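You operate a simulated robot arm through the tools that you are given. There is no shell and no other tool. Be economical: measure what you need, move in short steps, check, and stop when the job is done.

The job below is to be done with a simulated robot arm. You get a single attempt, and the scene is never put back.

JOB
Wipe up the oil smear, set the copper block there and brush gel over it.
Fine: yellow rag, into the yellow tub after; teal brush and teal tub, brush back in its cup. A coat counts when it lies all over at full strength: go over it till it gets no stronger. What is to be rubbed or washed off counts as gone when no trace of it is left.
Where things are to end (x, y in the base frame): copper block within 40 mm of [450, 200].
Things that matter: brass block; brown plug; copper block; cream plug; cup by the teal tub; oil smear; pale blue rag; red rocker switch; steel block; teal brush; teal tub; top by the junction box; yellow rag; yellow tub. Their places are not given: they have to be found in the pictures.

It is judged by the outcome, as a careful person would: the job done as asked, and still so three seconds after it is handed in. It fails if anything else is knocked over, pushed out of place, dropped, spilled or broken.

ROBOT AND FRAMES
A 7-joint arm with a two-finger parallel gripper, fixed in place. Base frame: the origin is at the foot of the arm, x ahead of it, y to its left, z up; the work surface is at about z = 0. Units: mm, degrees, N and s.
With the tool pointing down near the work surface it reaches from about 220 to 580 mm from the base axis. Its first joint turns from -66.0 to 66.0 degrees. Payload 2.5 kg.
The tool frame sits at the grasp point between the pads (the TCP): z along the fingers, y along the line on which they close. The tips reach 23 mm beyond it. Largest opening 94 mm; finger width 38, thickness 10; the body of the gripper, 54 by 96 mm, starts 39 mm behind the TCP.
Orientation is that of the tool frame in the base frame, as [roll, pitch, yaw] about the fixed x, y, z axes, in that order (R = Rz(yaw) Ry(pitch) Rx(roll)). With the fingers straight down and closing along the base's y, the tool's x points along the base's -x, its y along +y and its z along -z.

CONTROLS
- The arm moves only by the tool nudge_tool. Its argument "deltas" is a list of rows, each a list of 7 numbers: the turn, a rotation vector about the tool's x, y, z in units of 6 degrees (1.0 is 6 degrees), then the shift along the tool's x, y, z in units of 50 mm (1.0 is 50 mm), then the finger opening in m, from 0 to 0.094. In form: [[rx, ry, rz, dx, dy, dz, hand], ...]. A call has 1 to 12 rows; each row shifts and turns the commanded pose from where the row before left it, along the tool's axes as they then stand. A call with a number of a shift or a turn outside -1 to 1 is refused whole. Rows are played at 5 a second. More than 50 mm and 8.6 degrees between two rows, or a gripper value outside its range, and nothing of the call is played. Where a pose cannot be reached the arm comes as near as it can. A force on the tool above 40 N (or 10 N above the force at the start of the call, whichever is more), or a blocked arm, ends the call early, and 0.2 s more pass. Each finger travels about 108 mm/s and halts on what it meets, pressing with about 35 N; the grip force reading is that of the motor and also rises with nothing between the fingers. The clock runs only during rows and for 0.2 s after the last one: add rows that do not move to give the fingers time. The reply holds the time, the measured pose of the TCP, the force on the tool along the base axes, the opening and the grip force, in the units named above and with some noise, with the torque about the TCP (base axes, N m) and any sound that the robot's microphone picked up.
- Cameras (640 x 400 px; columns grow to the right, rows downward): "scene" is fixed at [110.3, -412.3, 527.8]; the picture's right is [0.85, -0.53, 0.00], its down [-0.39, -0.62, -0.68] and it looks along [0.36, 0.58, -0.73] (base axes); focal length 214 px, centre (320, 200). "wrist" rides on the gripper at [86, 16, -75] in the tool frame; the picture's right is [-0.18, 0.98, 0.00], its down [-0.58, -0.11, -0.81] and it looks along [-0.79, -0.15, 0.59] (tool axes); focal length 243 px, centre (320, 200).
- snapshot(camera): a new picture of that camera. The clock stands still meanwhile.
- pixel_to_xyz(camera, pixels): for up to 12 pixels [column, row] of the newest picture of that camera ("zoom" is the newest enlarged one), the place [x, y, z] in the base frame of the surface seen there, good to about 2 mm. The clock stands still meanwhile.
- zoom(camera, box): a new picture of the part [left, top, right, bottom] of that camera's present view, enlarged. The clock stands still meanwhile.
- finish_job(): hands the job in; it is judged then, once.

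Go step by step. Measure first, check grasps and placings, and put right what went wrong. The budget is 80 turns and 54 pictures, counting those below and the enlarged ones. Unless the task says otherwise, let go and move clear before handing in, and close with one line.

The tools are called as a command line: name --pt "numbers of a row" for each row, then --argument value for the rest, lists and objects as JSON in quotes. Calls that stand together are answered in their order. nudge_tool: Moves the arm, as the interface text tells. Its arguments: {"type":"object","properties":{"deltas":{"type":"array"}},"required":["deltas"]} The other tools are called the same way: snapshot (camera) takes a picture; pixel_to_xyz (camera, pixels) gives the place of the surface under pixels of a picture; zoom (camera, box) takes an enlarged picture of a part of a camera's view; finish_job () hands the job in.

At the start:

```text
time_s: 0.0
tcp_pos: [377.3, -85.4, 380.7]
orientation: [180.0, 0.0, 180.0]
wrist_force: [-0.5, 0.0, 0.0]
wrist_torque: [-0.05, -0.01, 0.02]
gripper_width: 93.5
finger_force: 0.0
```

scene: 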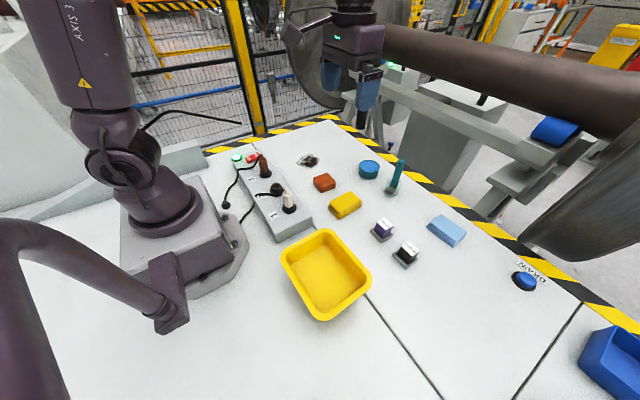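
wrist: 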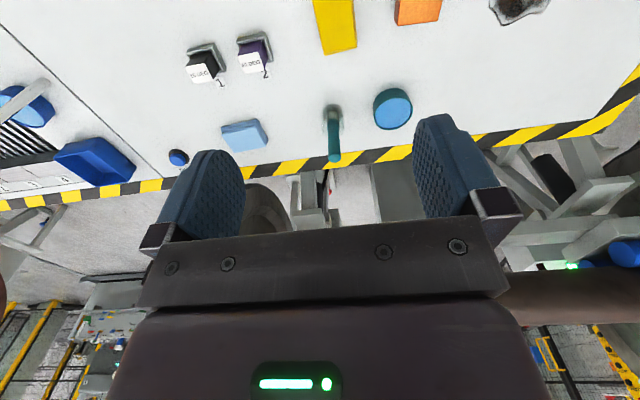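

The scene shows the smear near (309,160), an orange-brown block near (324,182), the yellow rag at (345,205), a teal tub at (368,169), the brush at (397,175) and the yellow tub at (326,275). I'll enlarge the area first.

zoom --camera "scene" --box '[220, 130, 480, 290]'

pixel_to_xyz --camera "scene" --pixels '[[309, 160], [324, 179], [345, 202], [368, 164], [401, 162], [391, 192], [326, 285], [383, 225], [405, 248], [447, 230], [325, 232], [252, 157]]'

```text
2.46 times, centred on (350, 210) of scene
```

zoom: 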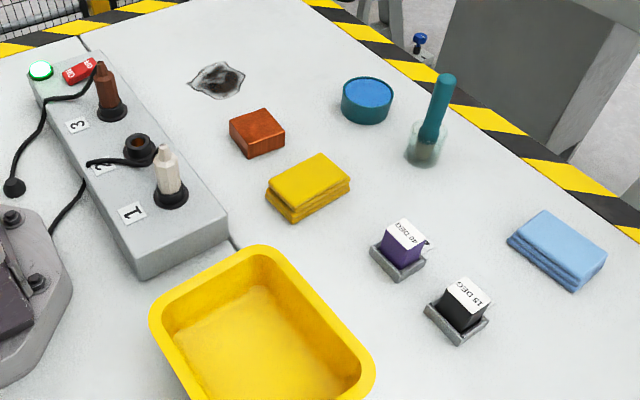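

```text
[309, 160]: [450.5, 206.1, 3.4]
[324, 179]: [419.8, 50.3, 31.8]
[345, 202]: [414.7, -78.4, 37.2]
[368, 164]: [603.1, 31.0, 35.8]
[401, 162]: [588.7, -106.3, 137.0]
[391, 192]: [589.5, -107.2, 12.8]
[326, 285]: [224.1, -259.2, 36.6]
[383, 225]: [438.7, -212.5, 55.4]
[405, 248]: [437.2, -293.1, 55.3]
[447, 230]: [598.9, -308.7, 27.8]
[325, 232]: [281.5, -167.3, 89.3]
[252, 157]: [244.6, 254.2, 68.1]
```

The main places are known now. I'll measure edges in the enlarged view.

pixel_to_xyz --camera "zoom" --pixels '[[190, 85], [244, 90], [218, 63], [215, 98], [232, 120], [262, 109], [284, 127], [254, 140], [267, 184], [320, 155], [350, 178], [297, 206]]'

pixel_to_xyz --camera "zoom" --pixels '[[344, 90], [391, 92], [367, 78], [367, 102], [445, 75], [433, 122], [428, 150], [405, 155], [440, 158], [155, 315], [262, 250], [370, 375]]'

zoom --camera "scene" --box '[340, 135, 440, 205]'

```text
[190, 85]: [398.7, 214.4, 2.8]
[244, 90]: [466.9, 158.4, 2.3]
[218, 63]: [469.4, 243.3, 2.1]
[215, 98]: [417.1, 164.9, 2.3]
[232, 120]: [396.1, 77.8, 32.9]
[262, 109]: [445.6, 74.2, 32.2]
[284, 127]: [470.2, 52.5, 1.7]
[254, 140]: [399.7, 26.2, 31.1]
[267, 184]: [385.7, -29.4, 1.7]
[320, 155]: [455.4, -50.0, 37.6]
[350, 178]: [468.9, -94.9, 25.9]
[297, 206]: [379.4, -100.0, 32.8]
```

```text
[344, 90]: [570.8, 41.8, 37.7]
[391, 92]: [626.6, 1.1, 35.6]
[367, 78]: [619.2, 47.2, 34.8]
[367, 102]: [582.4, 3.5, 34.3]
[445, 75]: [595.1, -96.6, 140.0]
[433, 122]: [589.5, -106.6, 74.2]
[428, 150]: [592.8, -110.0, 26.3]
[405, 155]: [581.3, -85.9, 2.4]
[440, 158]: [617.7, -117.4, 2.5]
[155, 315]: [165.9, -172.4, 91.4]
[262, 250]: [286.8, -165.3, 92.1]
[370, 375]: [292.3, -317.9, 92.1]
```

```text
5.71 times, centred on (390, 170) of scene
```

zoom: 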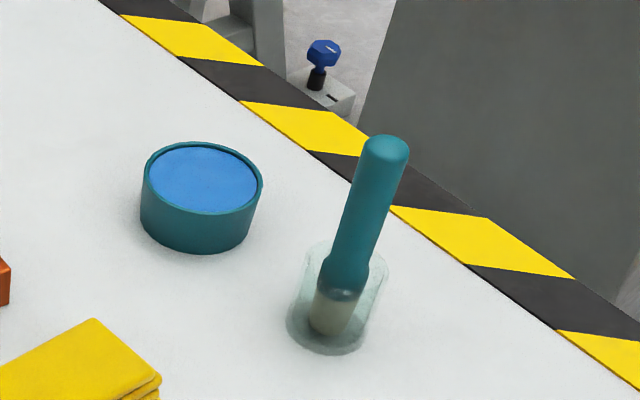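

The tub is centred near (600,25) with its rim at about z 36, and the brush stands near (590,-104). Next I'll look closely at the block, rag and smear, and at the blocks at the bottom.

zoom --camera "scene" --box '[280, 140, 380, 225]'

pixel_to_xyz --camera "zoom" --pixels '[[220, 245], [293, 220], [345, 260], [270, 290], [345, 308], [285, 328], [310, 400], [435, 332], [508, 390], [380, 455], [225, 265], [380, 490]]'

```text
4.71 times, centred on (330, 182) of scene
```

zoom: 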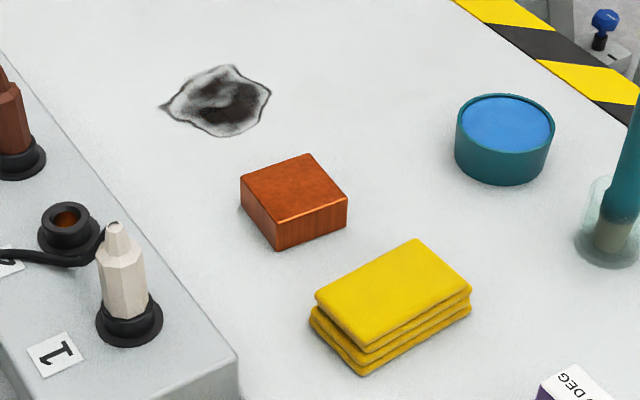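

```text
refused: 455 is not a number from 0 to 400
```

pixel_to_xyz --camera "zoom" --pixels '[[243, 178], [308, 157], [345, 196], [277, 220], [317, 295], [416, 241], [469, 290], [365, 348], [310, 315], [362, 374], [293, 188], [390, 293]]'

pixel_to_xyz --camera "zoom" --pixels '[[160, 104], [233, 67], [270, 92], [225, 136], [180, 125], [262, 120], [192, 82], [505, 125], [460, 117], [552, 127], [508, 97], [503, 152]]'

```text
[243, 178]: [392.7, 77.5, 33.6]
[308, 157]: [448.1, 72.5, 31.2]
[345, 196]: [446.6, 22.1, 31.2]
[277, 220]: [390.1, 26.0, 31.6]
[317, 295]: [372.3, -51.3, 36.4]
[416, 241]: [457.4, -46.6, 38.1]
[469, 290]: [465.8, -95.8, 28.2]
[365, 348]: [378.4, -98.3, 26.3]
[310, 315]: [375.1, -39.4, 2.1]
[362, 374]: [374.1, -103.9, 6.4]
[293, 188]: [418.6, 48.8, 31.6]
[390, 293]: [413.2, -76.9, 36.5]
```

```text
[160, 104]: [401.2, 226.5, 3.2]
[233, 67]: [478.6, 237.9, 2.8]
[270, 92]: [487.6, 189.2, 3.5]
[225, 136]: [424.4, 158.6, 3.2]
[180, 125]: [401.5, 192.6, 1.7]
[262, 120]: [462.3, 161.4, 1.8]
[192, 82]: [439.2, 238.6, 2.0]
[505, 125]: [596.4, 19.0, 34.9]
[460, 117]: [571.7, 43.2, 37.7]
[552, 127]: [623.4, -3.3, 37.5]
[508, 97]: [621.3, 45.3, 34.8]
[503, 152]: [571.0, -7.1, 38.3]
```

The block spans x 392–447, y 24–75 with its top at 32. The rag spans x 374–463, y −100…−46 with its top at 37, so its 54 mm width suits a grip along y. I'll go above the rag.

nudge_tool --pt "0 0 0 -0.84 0.23 0 0.094" --pt "0 0 0 0 0 0.95 0.094" --pt "0 0 0 0 0 0.95 0.094" --pt "0 0 0 0 0 0.95 0.094" --pt "0 0 0 0 0 0.95 0.094" --pt "0 0 0 0 0 0.95 0.094" --pt "0 0 0 0 0 0.8 0.094" --pt "0 0 0 0 0 0 0.094"

snapshot --camera "wrist"

```text
time_s: 1.8
tcp_pos: [423.0, -73.6, 103.1]
orientation: [-180.0, 0.0, -179.9]
wrist_force: [0.5, -0.2, 0.3]
wrist_torque: [0.01, -0.03, 0.02]
gripper_width: 94.2
finger_force: 0.1
```

```text
48 pictures are left
```

wrist: 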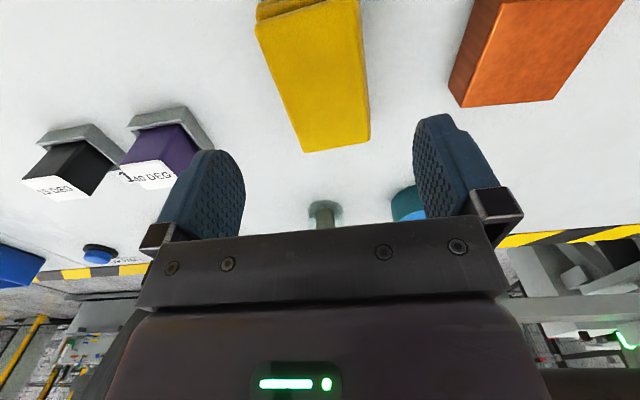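

The rag lies between the fingers in the wrist view (about (315,75)). I'll go down to z 33 and close.

nudge_tool --pt "0 0 0 0.08 0 0.7 0.094" --pt "0 0 0 0 0 0.7 0.094" --pt "0 0 0 0 0 0 0.094" --pt "0 0 0 0 0 0 0.05" --pt "0 0 0 0 0 0 0.03" --pt "0 0 0 0 0 0 0.03" --pt "0 0 0 0 0 0 0.03"

snapshot --camera "scene"

```text
time_s: 3.4
tcp_pos: [418.2, -73.4, 32.5]
orientation: [-179.9, 0.0, 180.0]
wrist_force: [0.1, -0.1, 1.4]
wrist_torque: [-0.02, 0.0, 0.04]
gripper_width: 60.3
finger_force: 34.7
```

```text
47 pictures are left
```

scene: 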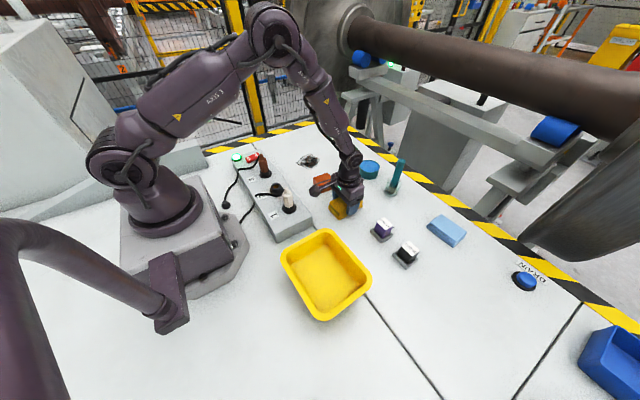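

The rag is held with the opening at 60 mm. I'll lift it and carry it over to the near side of the smear, above (445,150).

nudge_tool --pt "0 0 0 0 0 0.8 0.03" --pt "0 0 0 0 0 -0.8 0.03" --pt "0 0 0 0 0 -0.8 0.03" --pt "0 0 0 0 0 -0.8 0.03" --pt "0 0 0 -0.13 0.9 0 0.03" --pt "0 0 0 -0.13 0.9 0 0.03" --pt "0 0 0 -0.13 0.9 0 0.03" --pt "0 0 0 -0.13 0.9 0 0.03" --pt "0 0 0 0 0.87 0 0.03" --pt "0 0 0 0 0 0 0.03"

```text
time_s: 3.8
tcp_pos: [426.3, -74.9, 23.4]
orientation: [-179.9, 0.8, -179.9]
wrist_force: [-4.0, -0.7, 11.7]
wrist_torque: [-0.1, -0.35, 0.05]
gripper_width: 59.5
finger_force: 34.8
stopped in row 1: the force on the tool passed its limit at 199 N (the readings are from after the stop); the commanded pose is now the measured one
```

My first row had the wrong sign, so the tool pressed down (z now 23.4, tips at the table) and the call stopped. I'll lift properly and look.

nudge_tool --pt "0 0 0 0 0 -0.2 0.03" --pt "0 0 0 0 0 -0.6 0.03" --pt "0 0 0 0 0 -0.8 0.03" --pt "0 0 0 0 0 -0.4 0.03" --pt "0 0 0 0 0 0 0.03"

snapshot --camera "wrist"

zoom --camera "scene" --box '[280, 130, 440, 230]'

```text
time_s: 5.0
tcp_pos: [422.3, -73.5, 121.4]
orientation: [-179.9, 0.7, -179.8]
wrist_force: [-0.1, 0.2, -0.6]
wrist_torque: [0.01, 0.01, 0.02]
gripper_width: 59.3
finger_force: 34.9
```

```text
46 pictures are left
```

wrist: 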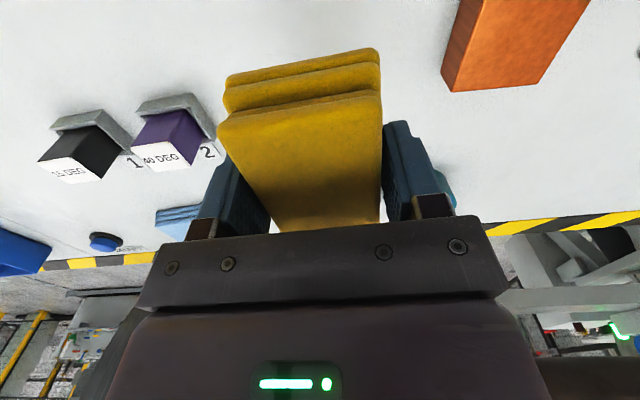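

```text
4.00 times, centred on (360, 180) of scene
```

zoom: 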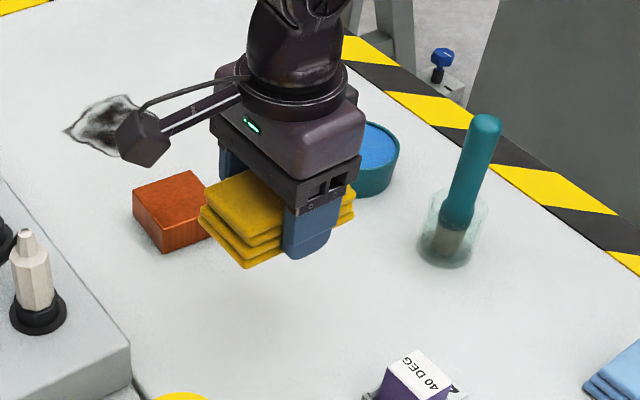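

The rag is still held and nothing else moved. I'll check how far the rag protrudes below the fingertips.

pixel_to_xyz --camera "zoom" --pixels '[[245, 267], [203, 222], [300, 257], [318, 252], [240, 232], [205, 188], [260, 195]]'

pixel_to_xyz --camera "wrist" --pixels '[[230, 80], [375, 53], [300, 130], [240, 190], [390, 125], [300, 70]]'

```text
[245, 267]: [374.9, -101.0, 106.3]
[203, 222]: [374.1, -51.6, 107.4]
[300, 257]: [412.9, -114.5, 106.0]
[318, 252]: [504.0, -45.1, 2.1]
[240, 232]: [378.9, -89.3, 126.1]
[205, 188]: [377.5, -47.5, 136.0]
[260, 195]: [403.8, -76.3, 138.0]
```

```text
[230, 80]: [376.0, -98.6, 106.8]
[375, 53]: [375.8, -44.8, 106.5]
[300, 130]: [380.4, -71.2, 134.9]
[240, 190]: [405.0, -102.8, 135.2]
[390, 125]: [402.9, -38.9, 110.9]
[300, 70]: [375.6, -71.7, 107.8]
```

The rag slipped up, so its bottom is now level with the fingertips. I'll set it down here, open, raise 10 mm and grip again.

nudge_tool --pt "0 0 0 0 0 0.9 0.03" --pt "0 0 0 0 0 0.7 0.03" --pt "0 -0.1 0 0 0 0.28 0.03" --pt "0 0 0 0 0 0 0.03" --pt "0 0 0 0 0 0 0.08" --pt "0 0 0 0 0 -0.2 0.08" --pt "0 0 0 0 0 0 0.08" --pt "0 0 0 0 0 0 0.03" --pt "0 0 0 0 0 0 0.03" --pt "0 0 0 0 0 0 0.03"

```text
time_s: 7.2
tcp_pos: [423.5, -74.6, 39.3]
orientation: [-180.0, 1.3, -179.9]
wrist_force: [0.5, -0.9, 0.5]
wrist_torque: [0.0, 0.0, 0.01]
gripper_width: 59.3
finger_force: 34.7
```

It is regripped with the tips about 16 mm above the rag's bottom. Now I'll lift (negative dz), level the pitch and carry it to (445,150).

nudge_tool --pt "0 0.2 0 0 0 -0.5 0.03" --pt "0 0 0 0 0 -0.8 0.03" --pt "0 0 0 -0.11 0.9 0 0.03" --pt "0 0 0 -0.11 0.9 0 0.03" --pt "0 0 0 -0.11 0.9 0 0.03" --pt "0 0 0 -0.11 0.9 0 0.03" --pt "0 0 0 0 0.87 0 0.03" --pt "0 0 0 0 0 0 0.03"

snapshot --camera "wrist"

```text
time_s: 9.0
tcp_pos: [446.5, 149.5, 104.4]
orientation: [-180.0, 0.0, 179.9]
wrist_force: [0.5, 0.0, -1.1]
wrist_torque: [0.02, 0.0, 0.02]
gripper_width: 59.2
finger_force: 35.2
```

```text
44 pictures are left
```

wrist: 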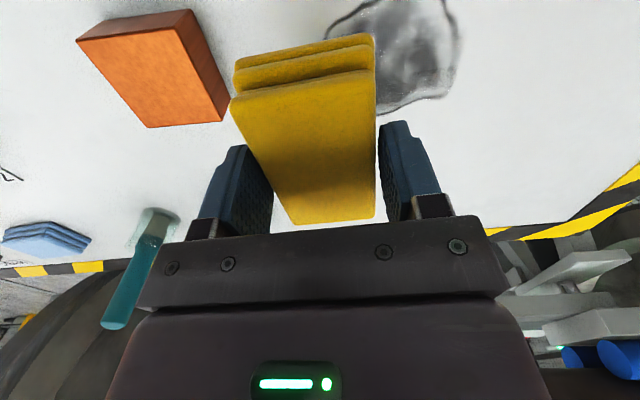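

The rag hangs well. I'll lower it gently to touch.

nudge_tool --pt "0 0 0 0 0 0.7 0.03" --pt "0 0 0 0 0 0.5 0.03" --pt "0 0 0 0 0 0.06 0.03" --pt "0 0 0 0 0 0.06 0.03" --pt "0 0 0 0 0 0 0.03"

```text
time_s: 10.2
tcp_pos: [447.2, 149.3, 38.2]
orientation: [-179.9, 0.3, -179.9]
wrist_force: [-8.8, -3.7, 25.9]
wrist_torque: [-0.13, -1.14, -0.22]
gripper_width: 59.6
finger_force: 34.8
```

Contact is at z 38.2 with 26 N. I'll ease up 1 mm and stroke in y to 245 and back.

nudge_tool --pt "0 0 0 0 0 -0.02 0.03" --pt "0 0 0 0 0.4 0 0.03" --pt "0 0 0 0 0.4 0 0.03" --pt "0 0 0 0 0.4 0 0.03" --pt "0 0 0 0 0.4 0 0.03" --pt "0 0 0 0 0.4 0 0.03" --pt "0 0 0 0 0 0 0.03"

```text
time_s: 11.8
tcp_pos: [444.7, 250.7, 39.1]
orientation: [-179.8, 0.1, -180.0]
wrist_force: [-1.1, -9.8, 25.3]
wrist_torque: [-0.28, -0.4, -0.11]
gripper_width: 59.5
finger_force: 35.2
```

The stroke ran at a steady 25 N. I'll shift 20 mm outward in x, return, shift inward and stroke again.

nudge_tool --pt "0 0 0 -0.4 0 0 0.03" --pt "0 0 0 0 -0.4 0 0.03" --pt "0 0 0 0 -0.4 0 0.03" --pt "0 0 0 0 -0.4 0 0.03" --pt "0 0 0 0 -0.4 0 0.03" --pt "0 0 0 0 -0.4 0 0.03" --pt "0 0 0 0.4 0 0 0.03" --pt "0 0 0 0.4 0 0 0.03" --pt "0 0 0 0 0.4 0 0.03" --pt "0 0 0 0 0.4 0 0.03" --pt "0 0 0 0 0.4 0 0.03" --pt "0 0 0 0 0.4 0 0.03"

```text
time_s: 14.4
tcp_pos: [423.4, 229.5, 39.1]
orientation: [-180.0, 0.0, -179.9]
wrist_force: [-1.3, -4.7, 11.6]
wrist_torque: [-0.15, -0.68, -0.19]
gripper_width: 59.2
finger_force: 34.9
```

nudge_tool --pt "0 0 0 0 0.3 0 0.03" --pt "0 0 0 -0.4 0 0 0.03" --pt "0 0 0 0 -0.4 0 0.03" --pt "0 0 0 0 -0.4 0 0.03" --pt "0 0 0 0 -0.4 0 0.03" --pt "0 0 0 0 -0.4 0 0.03" --pt "0 0 0 0 -0.4 0 0.03" --pt "0 0 0 0 0 -0.6 0.03" --pt "0 0 0 0 -0.6 -0.6 0.03" --pt "0 0 0 0 -0.6 -0.4 0.03" --pt "0 0 0 0 0 0 0.03"

zoom --camera "scene" --box '[270, 130, 370, 200]'

snapshot --camera "wrist"

```text
time_s: 16.8
tcp_pos: [445.8, 83.6, 117.7]
orientation: [-180.0, 0.0, -179.9]
wrist_force: [0.5, 0.5, -1.0]
wrist_torque: [0.01, 0.02, 0.01]
gripper_width: 59.0
finger_force: 34.6
```

```text
5.71 times, centred on (320, 165) of scene
```

zoom: 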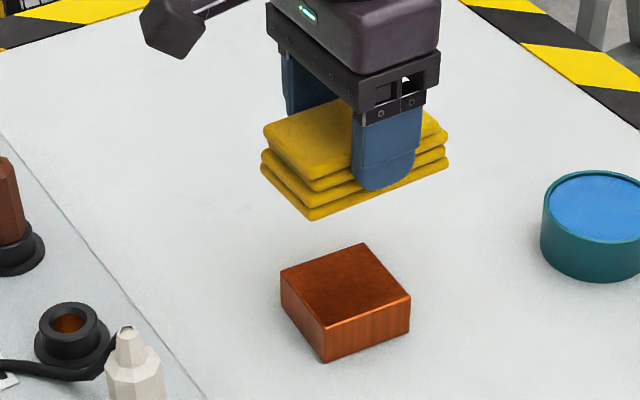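

```text
42 pictures are left
```

wrist: 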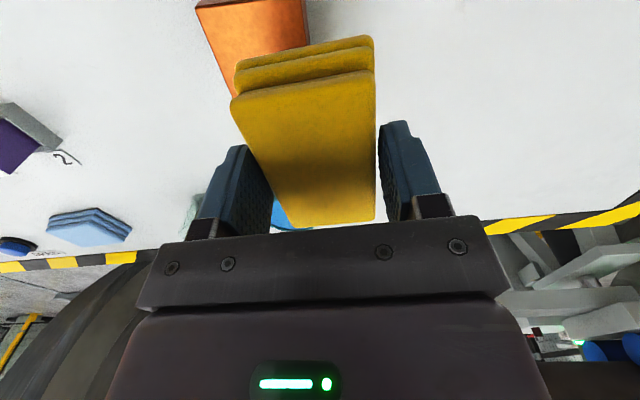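

The smear area at zoom (150–380, 60–140) looks clean, but the gripper hides part of it. I'll raise and move to above the yellow tub (229,-243), then check before dropping the rag.

nudge_tool --pt "0 0 0 0 0 -0.8 0.03" --pt "0 0 0 0 0 -0.8 0.03" --pt "0 0 0 0.482 -0.726 0 0.03" --pt "0 0 0 0.482 -0.726 0 0.03" --pt "0 0 0 0.482 -0.726 0 0.03" --pt "0 0 0 0.482 -0.726 0 0.03" --pt "0 0 0 0.482 -0.726 0 0.03" --pt "0 0 0 0.482 -0.726 0 0.03" --pt "0 0 0 0.482 -0.726 0 0.03" --pt "0 0 0 0.482 -0.726 0 0.03" --pt "0 0 0 0.482 -0.726 0 0.03" --pt "0 0 0 0 0 0 0.03"

snapshot --camera "scene"

zoom --camera "scene" --box '[270, 130, 350, 190]'

snapshot --camera "wrist"

```text
time_s: 19.4
tcp_pos: [229.4, -242.4, 200.9]
orientation: [-179.9, 0.0, -179.9]
wrist_force: [0.3, 0.0, -0.2]
wrist_torque: [0.02, 0.03, 0.0]
gripper_width: 59.5
finger_force: 34.7
```

```text
41 pictures are left
```

scene: 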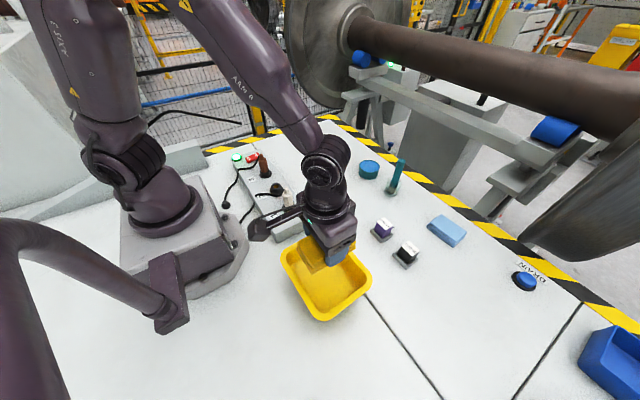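

```text
6.67 times, centred on (310, 160) of scene
```

zoom: 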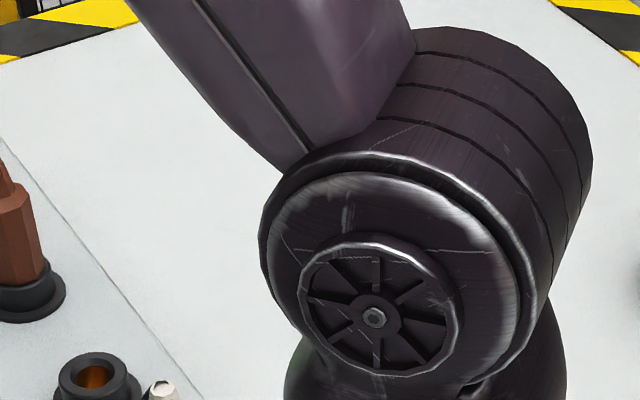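

```text
39 pictures are left
```

wrist: 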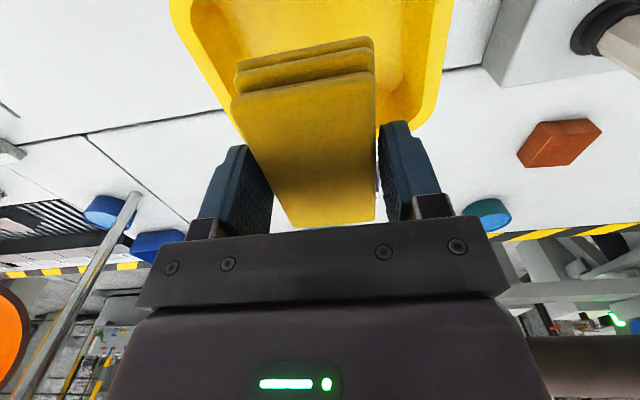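

The arm hides the smear spot. I'll lower the still-held rag into the tub, which also clears the view.

nudge_tool --pt "0 0 0 0 0 0.9 0.03" --pt "0 0 0 0 0 0.9 0.03" --pt "0 0 0 0 0 0.2 0.03" --pt "0 0 0 0 0 0 0.03"

zoom --camera "scene" --box '[270, 130, 390, 330]'

```text
time_s: 20.4
tcp_pos: [229.1, -243.2, 99.0]
orientation: [-179.9, 0.1, -179.9]
wrist_force: [0.5, -0.5, -1.4]
wrist_torque: [0.01, 0.02, 0.0]
gripper_width: 59.5
finger_force: 35.2
```

```text
2.00 times, centred on (330, 230) of scene
```

zoom: 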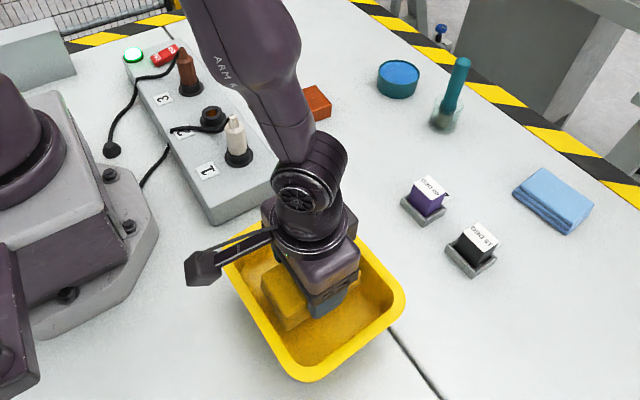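

The forearm still covers the spot, but coverage was ample. I'll lower gently to the tub floor and watch the force.

nudge_tool --pt "0 0 0 0 0 0.3 0.03" --pt "0 0 0 0 0 0.1 0.03" --pt "0 0 0 0 0 0.1 0.03" --pt "0 0 0 0 0 0 0.03"

pixel_to_xyz --camera "zoom" --pixels '[[345, 330], [370, 290], [300, 340], [285, 300], [255, 262], [325, 375], [400, 305]]'

```text
time_s: 21.4
tcp_pos: [228.9, -243.4, 74.0]
orientation: [-179.8, 0.1, -179.8]
wrist_force: [-5.8, 6.1, 27.9]
wrist_torque: [0.33, -0.01, 0.0]
gripper_width: 59.3
finger_force: 34.8
```

```text
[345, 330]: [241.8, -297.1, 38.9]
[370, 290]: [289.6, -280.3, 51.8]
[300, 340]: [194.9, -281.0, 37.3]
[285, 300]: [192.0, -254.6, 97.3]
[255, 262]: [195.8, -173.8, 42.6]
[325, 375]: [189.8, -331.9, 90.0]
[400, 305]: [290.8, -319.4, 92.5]
```

The rag rests on the tub floor (z ≈ 37, 28 N). I'll release with a small opening and rise straight up.

nudge_tool --pt "0 0 0 0 0 -0.02 0.072" --pt "0 0 0 0 0 0 0.078" --pt "0 0 0 0 0 0 0.078" --pt "0 0 0 0 0 -0.5 0.078" --pt "0 0 0 0 0 -0.9 0.078" --pt "0 0 0 0 0 -0.9 0.078" --pt "0 0 0 0 0 -0.9 0.078" --pt "0 0 0 -0.9 0 0 0.078" --pt "0 0 0 -0.9 0 0 0.078" --pt "0 0 0 -0.9 0 0 0.078" --pt "0 0 0 -0.9 0 0 0.078" --pt "0 0 0 0 0 0 0.094"

snapshot --camera "scene"

zoom --camera "scene" --box '[270, 130, 350, 190]'

```text
time_s: 24.0
tcp_pos: [408.3, -241.6, 236.8]
orientation: [-179.8, 0.1, -179.9]
wrist_force: [0.1, -1.0, -0.6]
wrist_torque: [-0.01, 0.03, 0.0]
gripper_width: 93.9
finger_force: 0.0
```

```text
37 pictures are left
```

scene: 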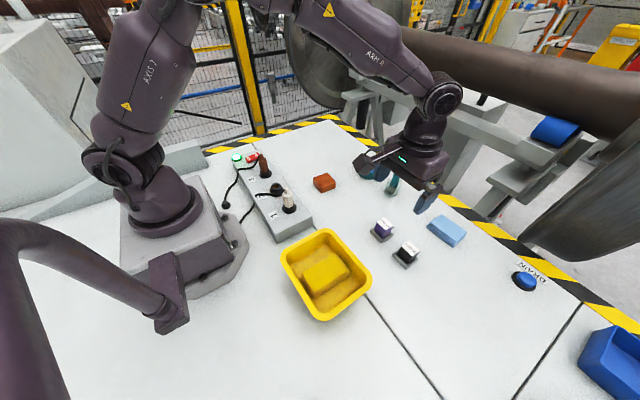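

```text
6.67 times, centred on (310, 160) of scene
```

zoom: 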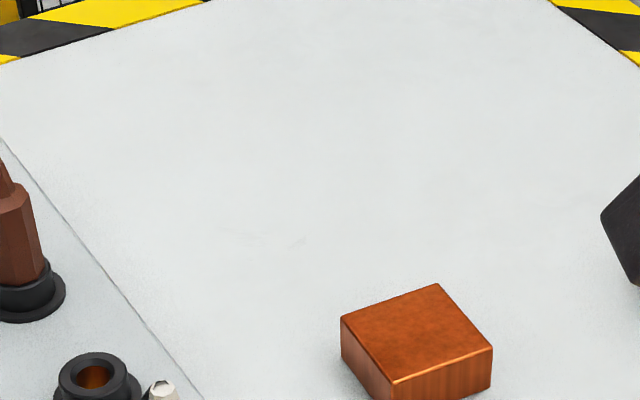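

The rag is in the tub. There are faint marks at zoom (230–305, 240), so I'll look closer.

pixel_to_xyz --camera "zoom" --pixels '[[240, 238], [300, 242], [270, 242]]'

zoom --camera "scene" --box '[290, 148, 330, 173]'

```text
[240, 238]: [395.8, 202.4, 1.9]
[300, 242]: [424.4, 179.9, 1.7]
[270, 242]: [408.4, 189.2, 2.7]
```

```text
16.00 times, centred on (310, 160) of scene
```

zoom: 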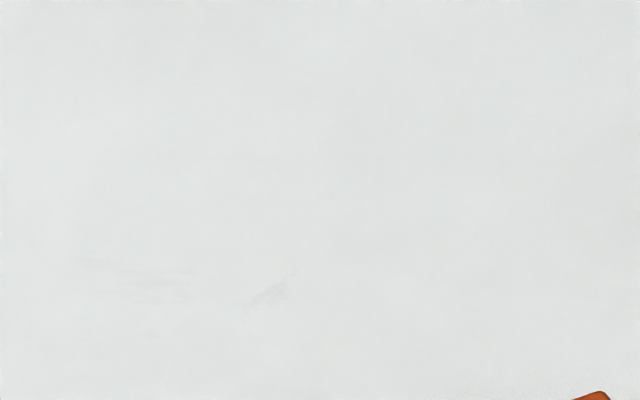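

A faint trace remains at zoom (75–290, 255–305). I'll measure its extent and the rag's place in the tub, since I must wipe more.

pixel_to_xyz --camera "zoom" --pixels '[[75, 255], [185, 290], [245, 305], [292, 272], [130, 270]]'

zoom --camera "scene" --box '[270, 220, 382, 330]'

pixel_to_xyz --camera "scene" --pixels '[[304, 268], [333, 255], [350, 275], [319, 293], [327, 272]]'

```text
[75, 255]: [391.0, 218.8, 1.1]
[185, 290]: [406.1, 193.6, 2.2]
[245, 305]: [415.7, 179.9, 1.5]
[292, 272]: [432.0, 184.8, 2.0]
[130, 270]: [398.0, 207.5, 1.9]
```

```text
3.64 times, centred on (326, 275) of scene
```

zoom: 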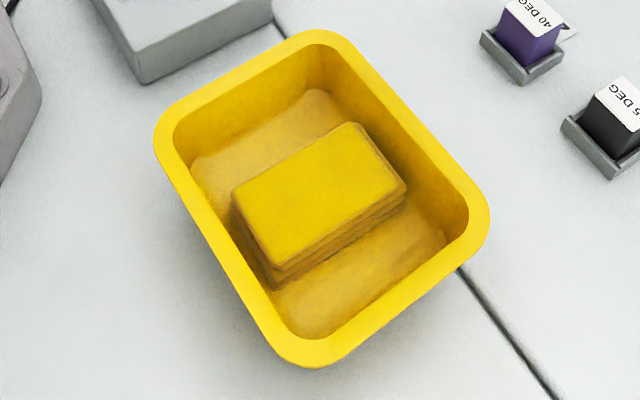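

```text
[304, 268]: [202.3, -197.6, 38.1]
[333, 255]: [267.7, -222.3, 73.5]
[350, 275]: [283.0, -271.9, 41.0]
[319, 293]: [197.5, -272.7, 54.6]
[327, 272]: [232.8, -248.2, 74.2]
```

The rag is where I left it. I'll regrasp it the same way.

nudge_tool --pt "0 0 0 0.896 -0.03 0 0.078" --pt "0 0 0 0.896 0 0 0.078" --pt "0 0 0 0.896 0 0 0.078" --pt "0 0 0 0.896 0 0 0.078" --pt "0 0 0 0 0 0.9 0.078" --pt "0 0 0 0 0 0.9 0.078" --pt "0 0 0 0 0 0.9 0.078" --pt "0 0 0 0 0 0.5 0.078" --pt "0 0 0 0 0 0 0.078" --pt "0 0 0 0 0 0 0.03" --pt "0 0 0 0 0 0 0.03" --pt "0 0 0 0 0 0 0.03"

```text
time_s: 26.6
tcp_pos: [226.6, -241.1, 77.0]
orientation: [-179.9, 0.1, -179.9]
wrist_force: [0.2, -0.1, -0.3]
wrist_torque: [0.04, -0.01, 0.01]
gripper_width: 59.4
finger_force: 34.6
```

Regripped at 59 mm. I'll lift and go round the plugs by way of (410,-100).

nudge_tool --pt "0 0 0 0 0 -0.8 0.03" --pt "0 0 0 0 0 -0.9 0.03" --pt "0 0 0 0 0 -0.8 0.03" --pt "0 0 0 -0.77 0.564 0 0.03" --pt "0 0 0 -0.77 0.564 0 0.03" --pt "0 0 0 -0.77 0.564 0 0.03" --pt "0 0 0 -0.77 0.564 0 0.03" --pt "0 0 0 -0.77 0.564 0 0.03" --pt "0 0 0 0 0.95 0 0.03" --pt "0 0 0 0 0.95 0 0.03" --pt "0 0 0 0 0.95 0 0.03" --pt "0 0 0 0 0.95 0 0.03"

```text
time_s: 29.2
tcp_pos: [421.2, 85.7, 200.3]
orientation: [-179.9, 0.1, -180.0]
wrist_force: [-0.4, -0.3, -0.1]
wrist_torque: [-0.02, -0.03, -0.02]
gripper_width: 59.6
finger_force: 34.7
```

I'll check the junction box's edge before going down at x 405.

pixel_to_xyz --camera "scene" --pixels '[[285, 171], [280, 165], [275, 160], [295, 185], [289, 195], [264, 160], [311, 215]]'

```text
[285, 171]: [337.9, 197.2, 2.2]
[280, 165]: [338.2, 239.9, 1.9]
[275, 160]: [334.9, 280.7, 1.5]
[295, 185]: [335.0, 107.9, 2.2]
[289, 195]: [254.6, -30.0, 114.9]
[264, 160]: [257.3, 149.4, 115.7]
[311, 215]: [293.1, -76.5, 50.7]
```

The box is well clear (x < 335). I'll lower at (408,150) to contact.

nudge_tool --pt "0 0 0 0.13 0.65 0 0.03" --pt "0 0 0 0.13 0.65 0 0.03" --pt "0 0 0 0 0 0.9 0.03" --pt "0 0 0 0 0 0.9 0.03" --pt "0 0 0 0 0 0.9 0.03" --pt "0 0 0 0 0 0.42 0.03" --pt "0 0 0 0 0 0.06 0.03" --pt "0 0 0 0 0 0 0.03"

```text
time_s: 31.0
tcp_pos: [409.5, 151.4, 39.8]
orientation: [-179.9, 0.1, -179.8]
wrist_force: [-0.4, 0.1, -0.2]
wrist_torque: [0.02, 0.01, 0.0]
gripper_width: 59.1
finger_force: 35.2
```

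nudge_tool --pt "0 0 0 0 0 0.03 0.03" --pt "0 0 0 0 0 0.02 0.03" --pt "0 0 0 0 0 0 0.03"

```text
time_s: 31.6
tcp_pos: [409.4, 151.6, 39.7]
orientation: [-179.7, 0.1, -179.9]
wrist_force: [-1.8, -0.9, 5.3]
wrist_torque: [0.02, -0.21, -0.03]
gripper_width: 59.4
finger_force: 35.1
stopped in row 3: the force on the tool passed its limit at 44 N (the readings are from after the stop); the commanded pose is now the measured one
```

Contact is at about z 39.5. I'll stroke with slight extra pressure.

nudge_tool --pt "0 0 0 0 0.3 0.01 0.03" --pt "0 0 0 0 0.3 0.005 0.03" --pt "0 0 0 0 0.3 0 0.03" --pt "0 0 0 0 0.3 0 0.03" --pt "0 0 0 0 0.3 0 0.03" --pt "0 0 0 0 0.3 0 0.03" --pt "0 0 0 0 0 0 0.03"

```text
time_s: 33.2
tcp_pos: [408.9, 241.2, 39.5]
orientation: [-179.9, 0.2, 180.0]
wrist_force: [1.0, -11.6, 29.6]
wrist_torque: [-0.42, 0.01, 0.05]
gripper_width: 59.1
finger_force: 35.0
```

Force is a good 30 N. I'll continue with strokes back and forth at x 400–430.

nudge_tool --pt "0 0 0 0.2 0 0 0.03" --pt "0 0 0 0 -0.5 0 0.03" --pt "0 0 0 0 -0.5 0 0.03" --pt "0 0 0 0 -0.5 0 0.03" --pt "0 0 0 -0.4 0 0 0.03" --pt "0 0 0 0 0.5 0 0.03" --pt "0 0 0 0 0.5 0 0.03" --pt "0 0 0 0 0.5 0 0.03" --pt "0 0 0 -0.4 0 0 0.03" --pt "0 0 0 0 -0.5 0 0.03" --pt "0 0 0 0 -0.5 0 0.03" --pt "0 0 0 0 -0.5 0 0.03"

```text
time_s: 35.8
tcp_pos: [439.4, 166.3, 38.8]
orientation: [-180.0, 0.1, -179.9]
wrist_force: [1.0, 3.9, 7.0]
wrist_torque: [-0.06, 0.31, -0.13]
gripper_width: 59.4
finger_force: 34.9
```

Force fell to 7 N here. I'll add a few strokes with slightly more pressure, then lift.

nudge_tool --pt "0 0 0 0 0.4 0.008 0.03" --pt "0 0 0 0.4 0 0 0.03" --pt "0 0 0 0.4 0 0 0.03" --pt "0 0 0 0 0.4 0 0.03" --pt "0 0 0 -0.5 0 0 0.03" --pt "0 0 0 0 0.3 0 0.03" --pt "0 0 0 0.5 0 0 0.03" --pt "0 0 0 0 -0.5 0 0.03" --pt "0 0 0 0 -0.5 0 0.03" --pt "0 0 0 -0.4 0 0 0.03" --pt "0 0 0 0 0.5 0 0.03" --pt "0 0 0 0 0.5 0 0.03"

```text
time_s: 38.4
tcp_pos: [419.2, 220.0, 37.8]
orientation: [-179.7, 0.0, 180.0]
wrist_force: [-0.9, -10.9, 24.5]
wrist_torque: [-0.09, 0.44, 0.3]
gripper_width: 59.2
finger_force: 35.8
```

Good contact. I'll lift, back off to y ≈ −90 and inspect.

nudge_tool --pt "0 0 0 0 0 -0.6 0.03" --pt "0 0 0 0 0 -0.9 0.03" --pt "0 0 0 0 0 -0.9 0.03" --pt "0 0 0 0 -0.9 -0.4 0.03" --pt "0 0 0 0 -0.95 -0.2 0.03" --pt "0 0 0 0 -0.97 0 0.03" --pt "0 0 0 0 -0.97 0 0.03" --pt "0 0 0 0 -0.97 0 0.03" --pt "0 0 0 0 -0.97 0 0.03" --pt "0 0 0 0 -0.97 0 0.03" --pt "0 0 0 0 -0.97 0 0.03" --pt "0 0 0 0 0 0 0.03"

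zoom --camera "scene" --box '[290, 148, 330, 173]'

```text
time_s: 41.0
tcp_pos: [418.9, -159.3, 188.1]
orientation: [-179.8, 0.1, -179.8]
wrist_force: [0.1, 0.4, -0.5]
wrist_torque: [0.02, -0.01, 0.04]
gripper_width: 59.5
finger_force: 34.8
```

```text
16.00 times, centred on (310, 160) of scene
```

zoom: 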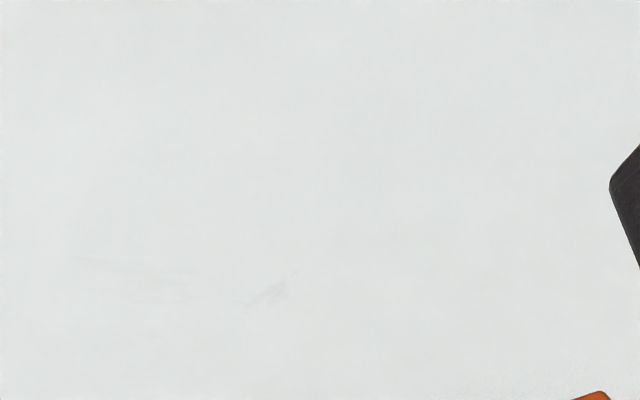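

A similar faint scuff is still at (80–290, 255–305), unchanged by more wiping. It may be table texture, so I'll compare other bare table regions.

zoom --camera "scene" --box '[440, 265, 480, 290]'

zoom --camera "scene" --box '[400, 290, 480, 340]'

zoom --camera "scene" --box '[294, 160, 314, 172]'

```text
16.00 times, centred on (460, 278) of scene
```

zoom: 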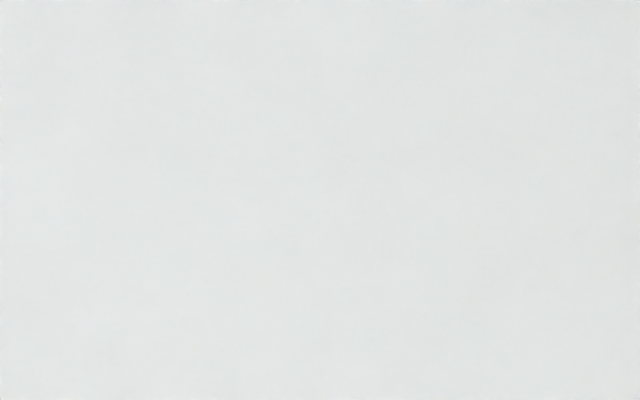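

```text
8.00 times, centred on (440, 315) of scene
```

zoom: 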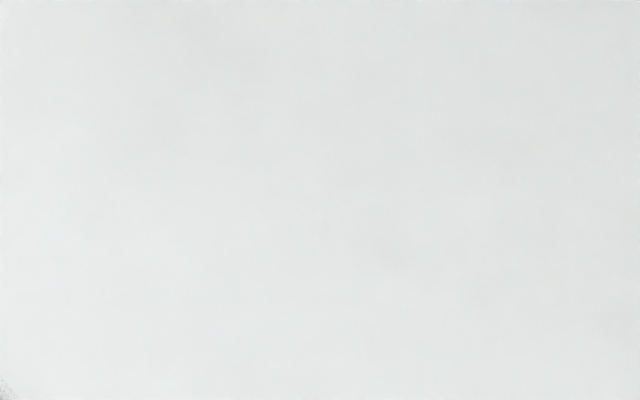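

```text
16.00 times, centred on (304, 166) of scene
```

zoom: 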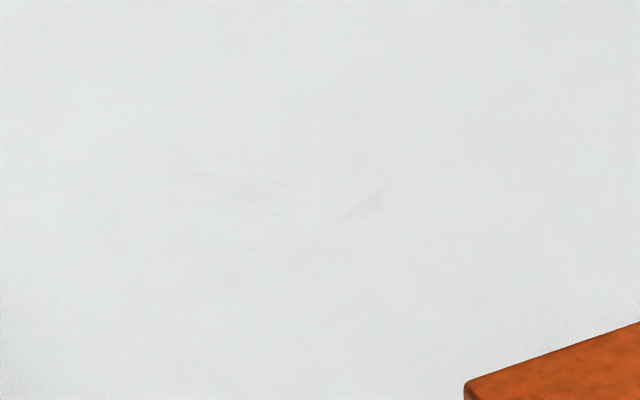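

Other areas are spotless, so this is residue around x 391–432, y 175–220. I'll go back and rub directly on that patch.

nudge_tool --pt "0 0 0 0 0.886 0 0.03" --pt "0 0 0 0 0.886 0 0.03" --pt "0 0 0 0 0.886 0 0.03" --pt "0 0 0 0 0.886 0 0.03" --pt "0 0 0 0 0.886 0 0.03" --pt "0 0 0 0 0.886 0 0.03" --pt "0 0 0 0.14 0.886 0 0.03" --pt "0 0 0 0 0.886 0 0.03" --pt "0 0 0 0 0 0.97 0.03" --pt "0 0 0 0 0 0.97 0.03" --pt "0 0 0 0 0 0.95 0.03" --pt "0 0 0 0 0 0 0.03"

nudge_tool --pt "0 0 0 0 0 0.05 0.03" --pt "0 0 0 0 0 0.02 0.03" --pt "0 0 0 0 0 0 0.03"

```text
time_s: 43.6
tcp_pos: [409.2, 192.6, 40.9]
orientation: [-179.9, 0.1, 180.0]
wrist_force: [0.5, 0.6, -0.9]
wrist_torque: [0.03, -0.01, 0.03]
gripper_width: 59.3
finger_force: 34.9
```

```text
time_s: 44.4
tcp_pos: [410.1, 192.1, 40.3]
orientation: [-179.9, 0.0, -179.8]
wrist_force: [-0.1, -0.3, -0.9]
wrist_torque: [-0.02, 0.04, 0.03]
gripper_width: 59.2
finger_force: 34.8
```

nudge_tool --pt "0 0 0 0 0 0.02 0.03" --pt "0 0 0 0 0 0.01 0.03" --pt "0 0 0 0 0 0 0.03"

```text
time_s: 45.2
tcp_pos: [411.7, 193.8, 39.2]
orientation: [-179.8, 0.1, -179.9]
wrist_force: [-4.4, -2.2, 11.7]
wrist_torque: [0.02, 0.04, 0.03]
gripper_width: 59.4
finger_force: 35.2
```

nudge_tool --pt "0 0 0 0 0.4 0.012 0.03" --pt "0 0 0 0 -0.4 0 0.03" --pt "0 0 0 0 -0.4 0 0.03" --pt "0 0 0 0 0.4 0 0.03" --pt "0 0 0 0 0.4 0 0.03" --pt "0 0 0 0 -0.4 0 0.03" --pt "0 0 0 0 -0.4 0 0.03" --pt "0 0 0 0 0.4 0 0.03"

```text
time_s: 47.0
tcp_pos: [415.2, 189.2, 39.2]
orientation: [-179.5, 0.1, 179.9]
wrist_force: [1.3, -15.4, 29.2]
wrist_torque: [-0.35, 0.52, 0.3]
gripper_width: 59.1
finger_force: 34.7
```

Solid contact at 29 N. I'll rub more, with wide strokes in x and y around the patch.

nudge_tool --pt "0 0 0 0.6 0 0 0.03" --pt "0 0 0 -0.6 0.2 0 0.03" --pt "0 0 0 0.6 0 0 0.03" --pt "0 0 0 -0.6 0.2 0 0.03" --pt "0 0 0 0.6 0 0 0.03" --pt "0 0 0 0 -0.6 0 0.03" --pt "0 0 0 -0.5 0 0 0.03" --pt "0 0 0 0.5 0.4 0 0.03" --pt "0 0 0 0 0.6 0 0.03" --pt "0 0 0 0 -0.6 0 0.03" --pt "0 0 0 0 0.6 0 0.03" --pt "0 0 0 -0.4 -0.6 0 0.03"

nudge_tool --pt "0 0 0 0 0 -0.6 0.03" --pt "0 0 0 0 0 -0.9 0.03" --pt "0 0 0 0 0 -0.9 0.03" --pt "0 0 0 0 -0.9 -0.4 0.03" --pt "0 0 0 0 -0.95 -0.2 0.03" --pt "0 0 0 0 -0.97 0 0.03" --pt "0 0 0 0 -0.97 0 0.03" --pt "0 0 0 0 -0.97 0 0.03" --pt "0 0 0 0 -0.97 0 0.03" --pt "0 0 0 0 -0.97 0 0.03" --pt "0 0 0 0 0 0 0.03"

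zoom --camera "scene" --box '[290, 148, 330, 173]'

```text
time_s: 49.6
tcp_pos: [400.1, 203.3, 38.8]
orientation: [-179.9, 0.1, -179.9]
wrist_force: [-0.3, -0.2, -0.9]
wrist_torque: [-0.02, 0.01, 0.01]
gripper_width: 59.3
finger_force: 35.3
```

```text
time_s: 52.0
tcp_pos: [401.3, -132.0, 187.5]
orientation: [-179.7, 0.0, -179.9]
wrist_force: [0.1, -0.4, -0.4]
wrist_torque: [0.01, 0.01, -0.02]
gripper_width: 59.3
finger_force: 35.1
```

```text
16.00 times, centred on (310, 160) of scene
```

zoom: 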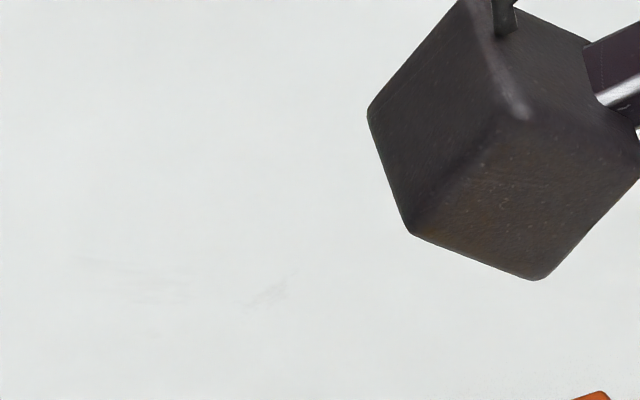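

The mark is unchanged after many firm strokes and reaches outside the old smear, so it may be a table scuff. I'll look at it from nearby with the wrist camera from (387,66,120).

nudge_tool --pt "0 0 0 0.28 0.8 0 0.03" --pt "0 0 0 0 0.8 0 0.03" --pt "0 0 0 0 0.8 0 0.03" --pt "0 0 0 0 0.8 0 0.03" --pt "0 0 0 0 0.76 0 0.03" --pt "0 0 0 0 0 0.65 0.03" --pt "0 0 0 0 0 0.65 0.03" --pt "0 0 0 0 0 0 0.03"

zoom --camera "wrist" --box '[380, 0, 640, 165]'

```text
time_s: 53.8
tcp_pos: [386.9, 63.9, 125.7]
orientation: [-179.7, 0.1, 180.0]
wrist_force: [0.2, 0.4, -0.7]
wrist_torque: [0.0, 0.0, 0.01]
gripper_width: 59.4
finger_force: 35.7
```

```text
2.42 times, centred on (510, 82) of wrist
```

zoom: 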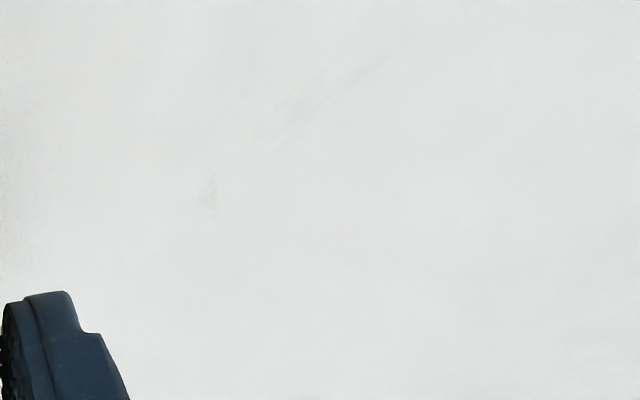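

I can see very faint marks at (210,190), at (250–385,60–140), and maybe at (600,350). I'll locate them against the original outline.

pixel_to_xyz --camera "zoom" --pixels '[[210, 190], [265, 130], [380, 62], [600, 330], [575, 365]]'

zoom --camera "wrist" --box '[540, 80, 640, 180]'

zoom --camera "wrist" --box '[450, 10, 560, 90]'

```text
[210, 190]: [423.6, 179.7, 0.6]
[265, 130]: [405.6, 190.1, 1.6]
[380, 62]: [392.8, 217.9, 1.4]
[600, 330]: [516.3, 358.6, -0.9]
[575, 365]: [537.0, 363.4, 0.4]
```

```text
4.00 times, centred on (590, 130) of wrist
```

zoom: 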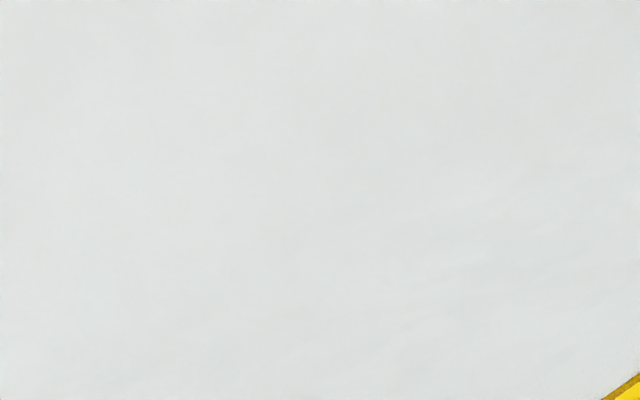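

```text
5.00 times, centred on (505, 50) of wrist
```

zoom: 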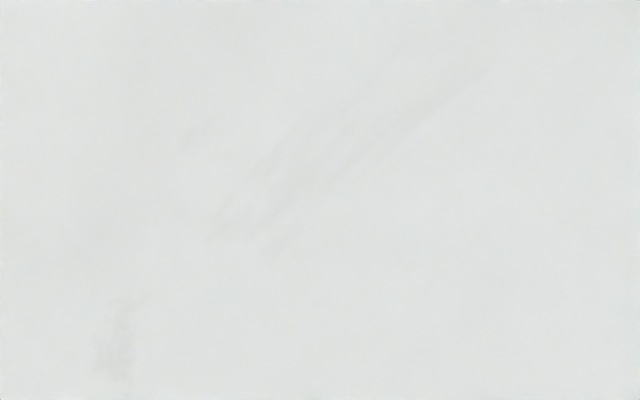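

The marks don't follow my strokes, and similar cloudy ones lie far off at (516,358). To be sure, I'll do one more firm rub on the patch and compare.

nudge_tool --pt "0 0 0 -0.2 0.66 0 0.03" --pt "0 0 0 -0.2 0.66 0 0.03" --pt "0 0 0 0 0.66 0 0.03" --pt "0 0 0 0 0.66 0 0.03" --pt "0 0 0 0 0 0.8 0.03" --pt "0 0 0 0 0 0.8 0.03" --pt "0 0 0 0 0 0.08 0.03" --pt "0 0 0 0 0 0.03 0.03" --pt "0 0 0 0 0 0.01 0.03" --pt "0 0 0 0 0 0 0.03"

```text
time_s: 56.0
tcp_pos: [408.6, 196.4, 39.0]
orientation: [-180.0, 0.1, -179.9]
wrist_force: [-2.5, -0.9, 13.4]
wrist_torque: [0.03, 0.6, 0.07]
gripper_width: 59.6
finger_force: 35.0
```

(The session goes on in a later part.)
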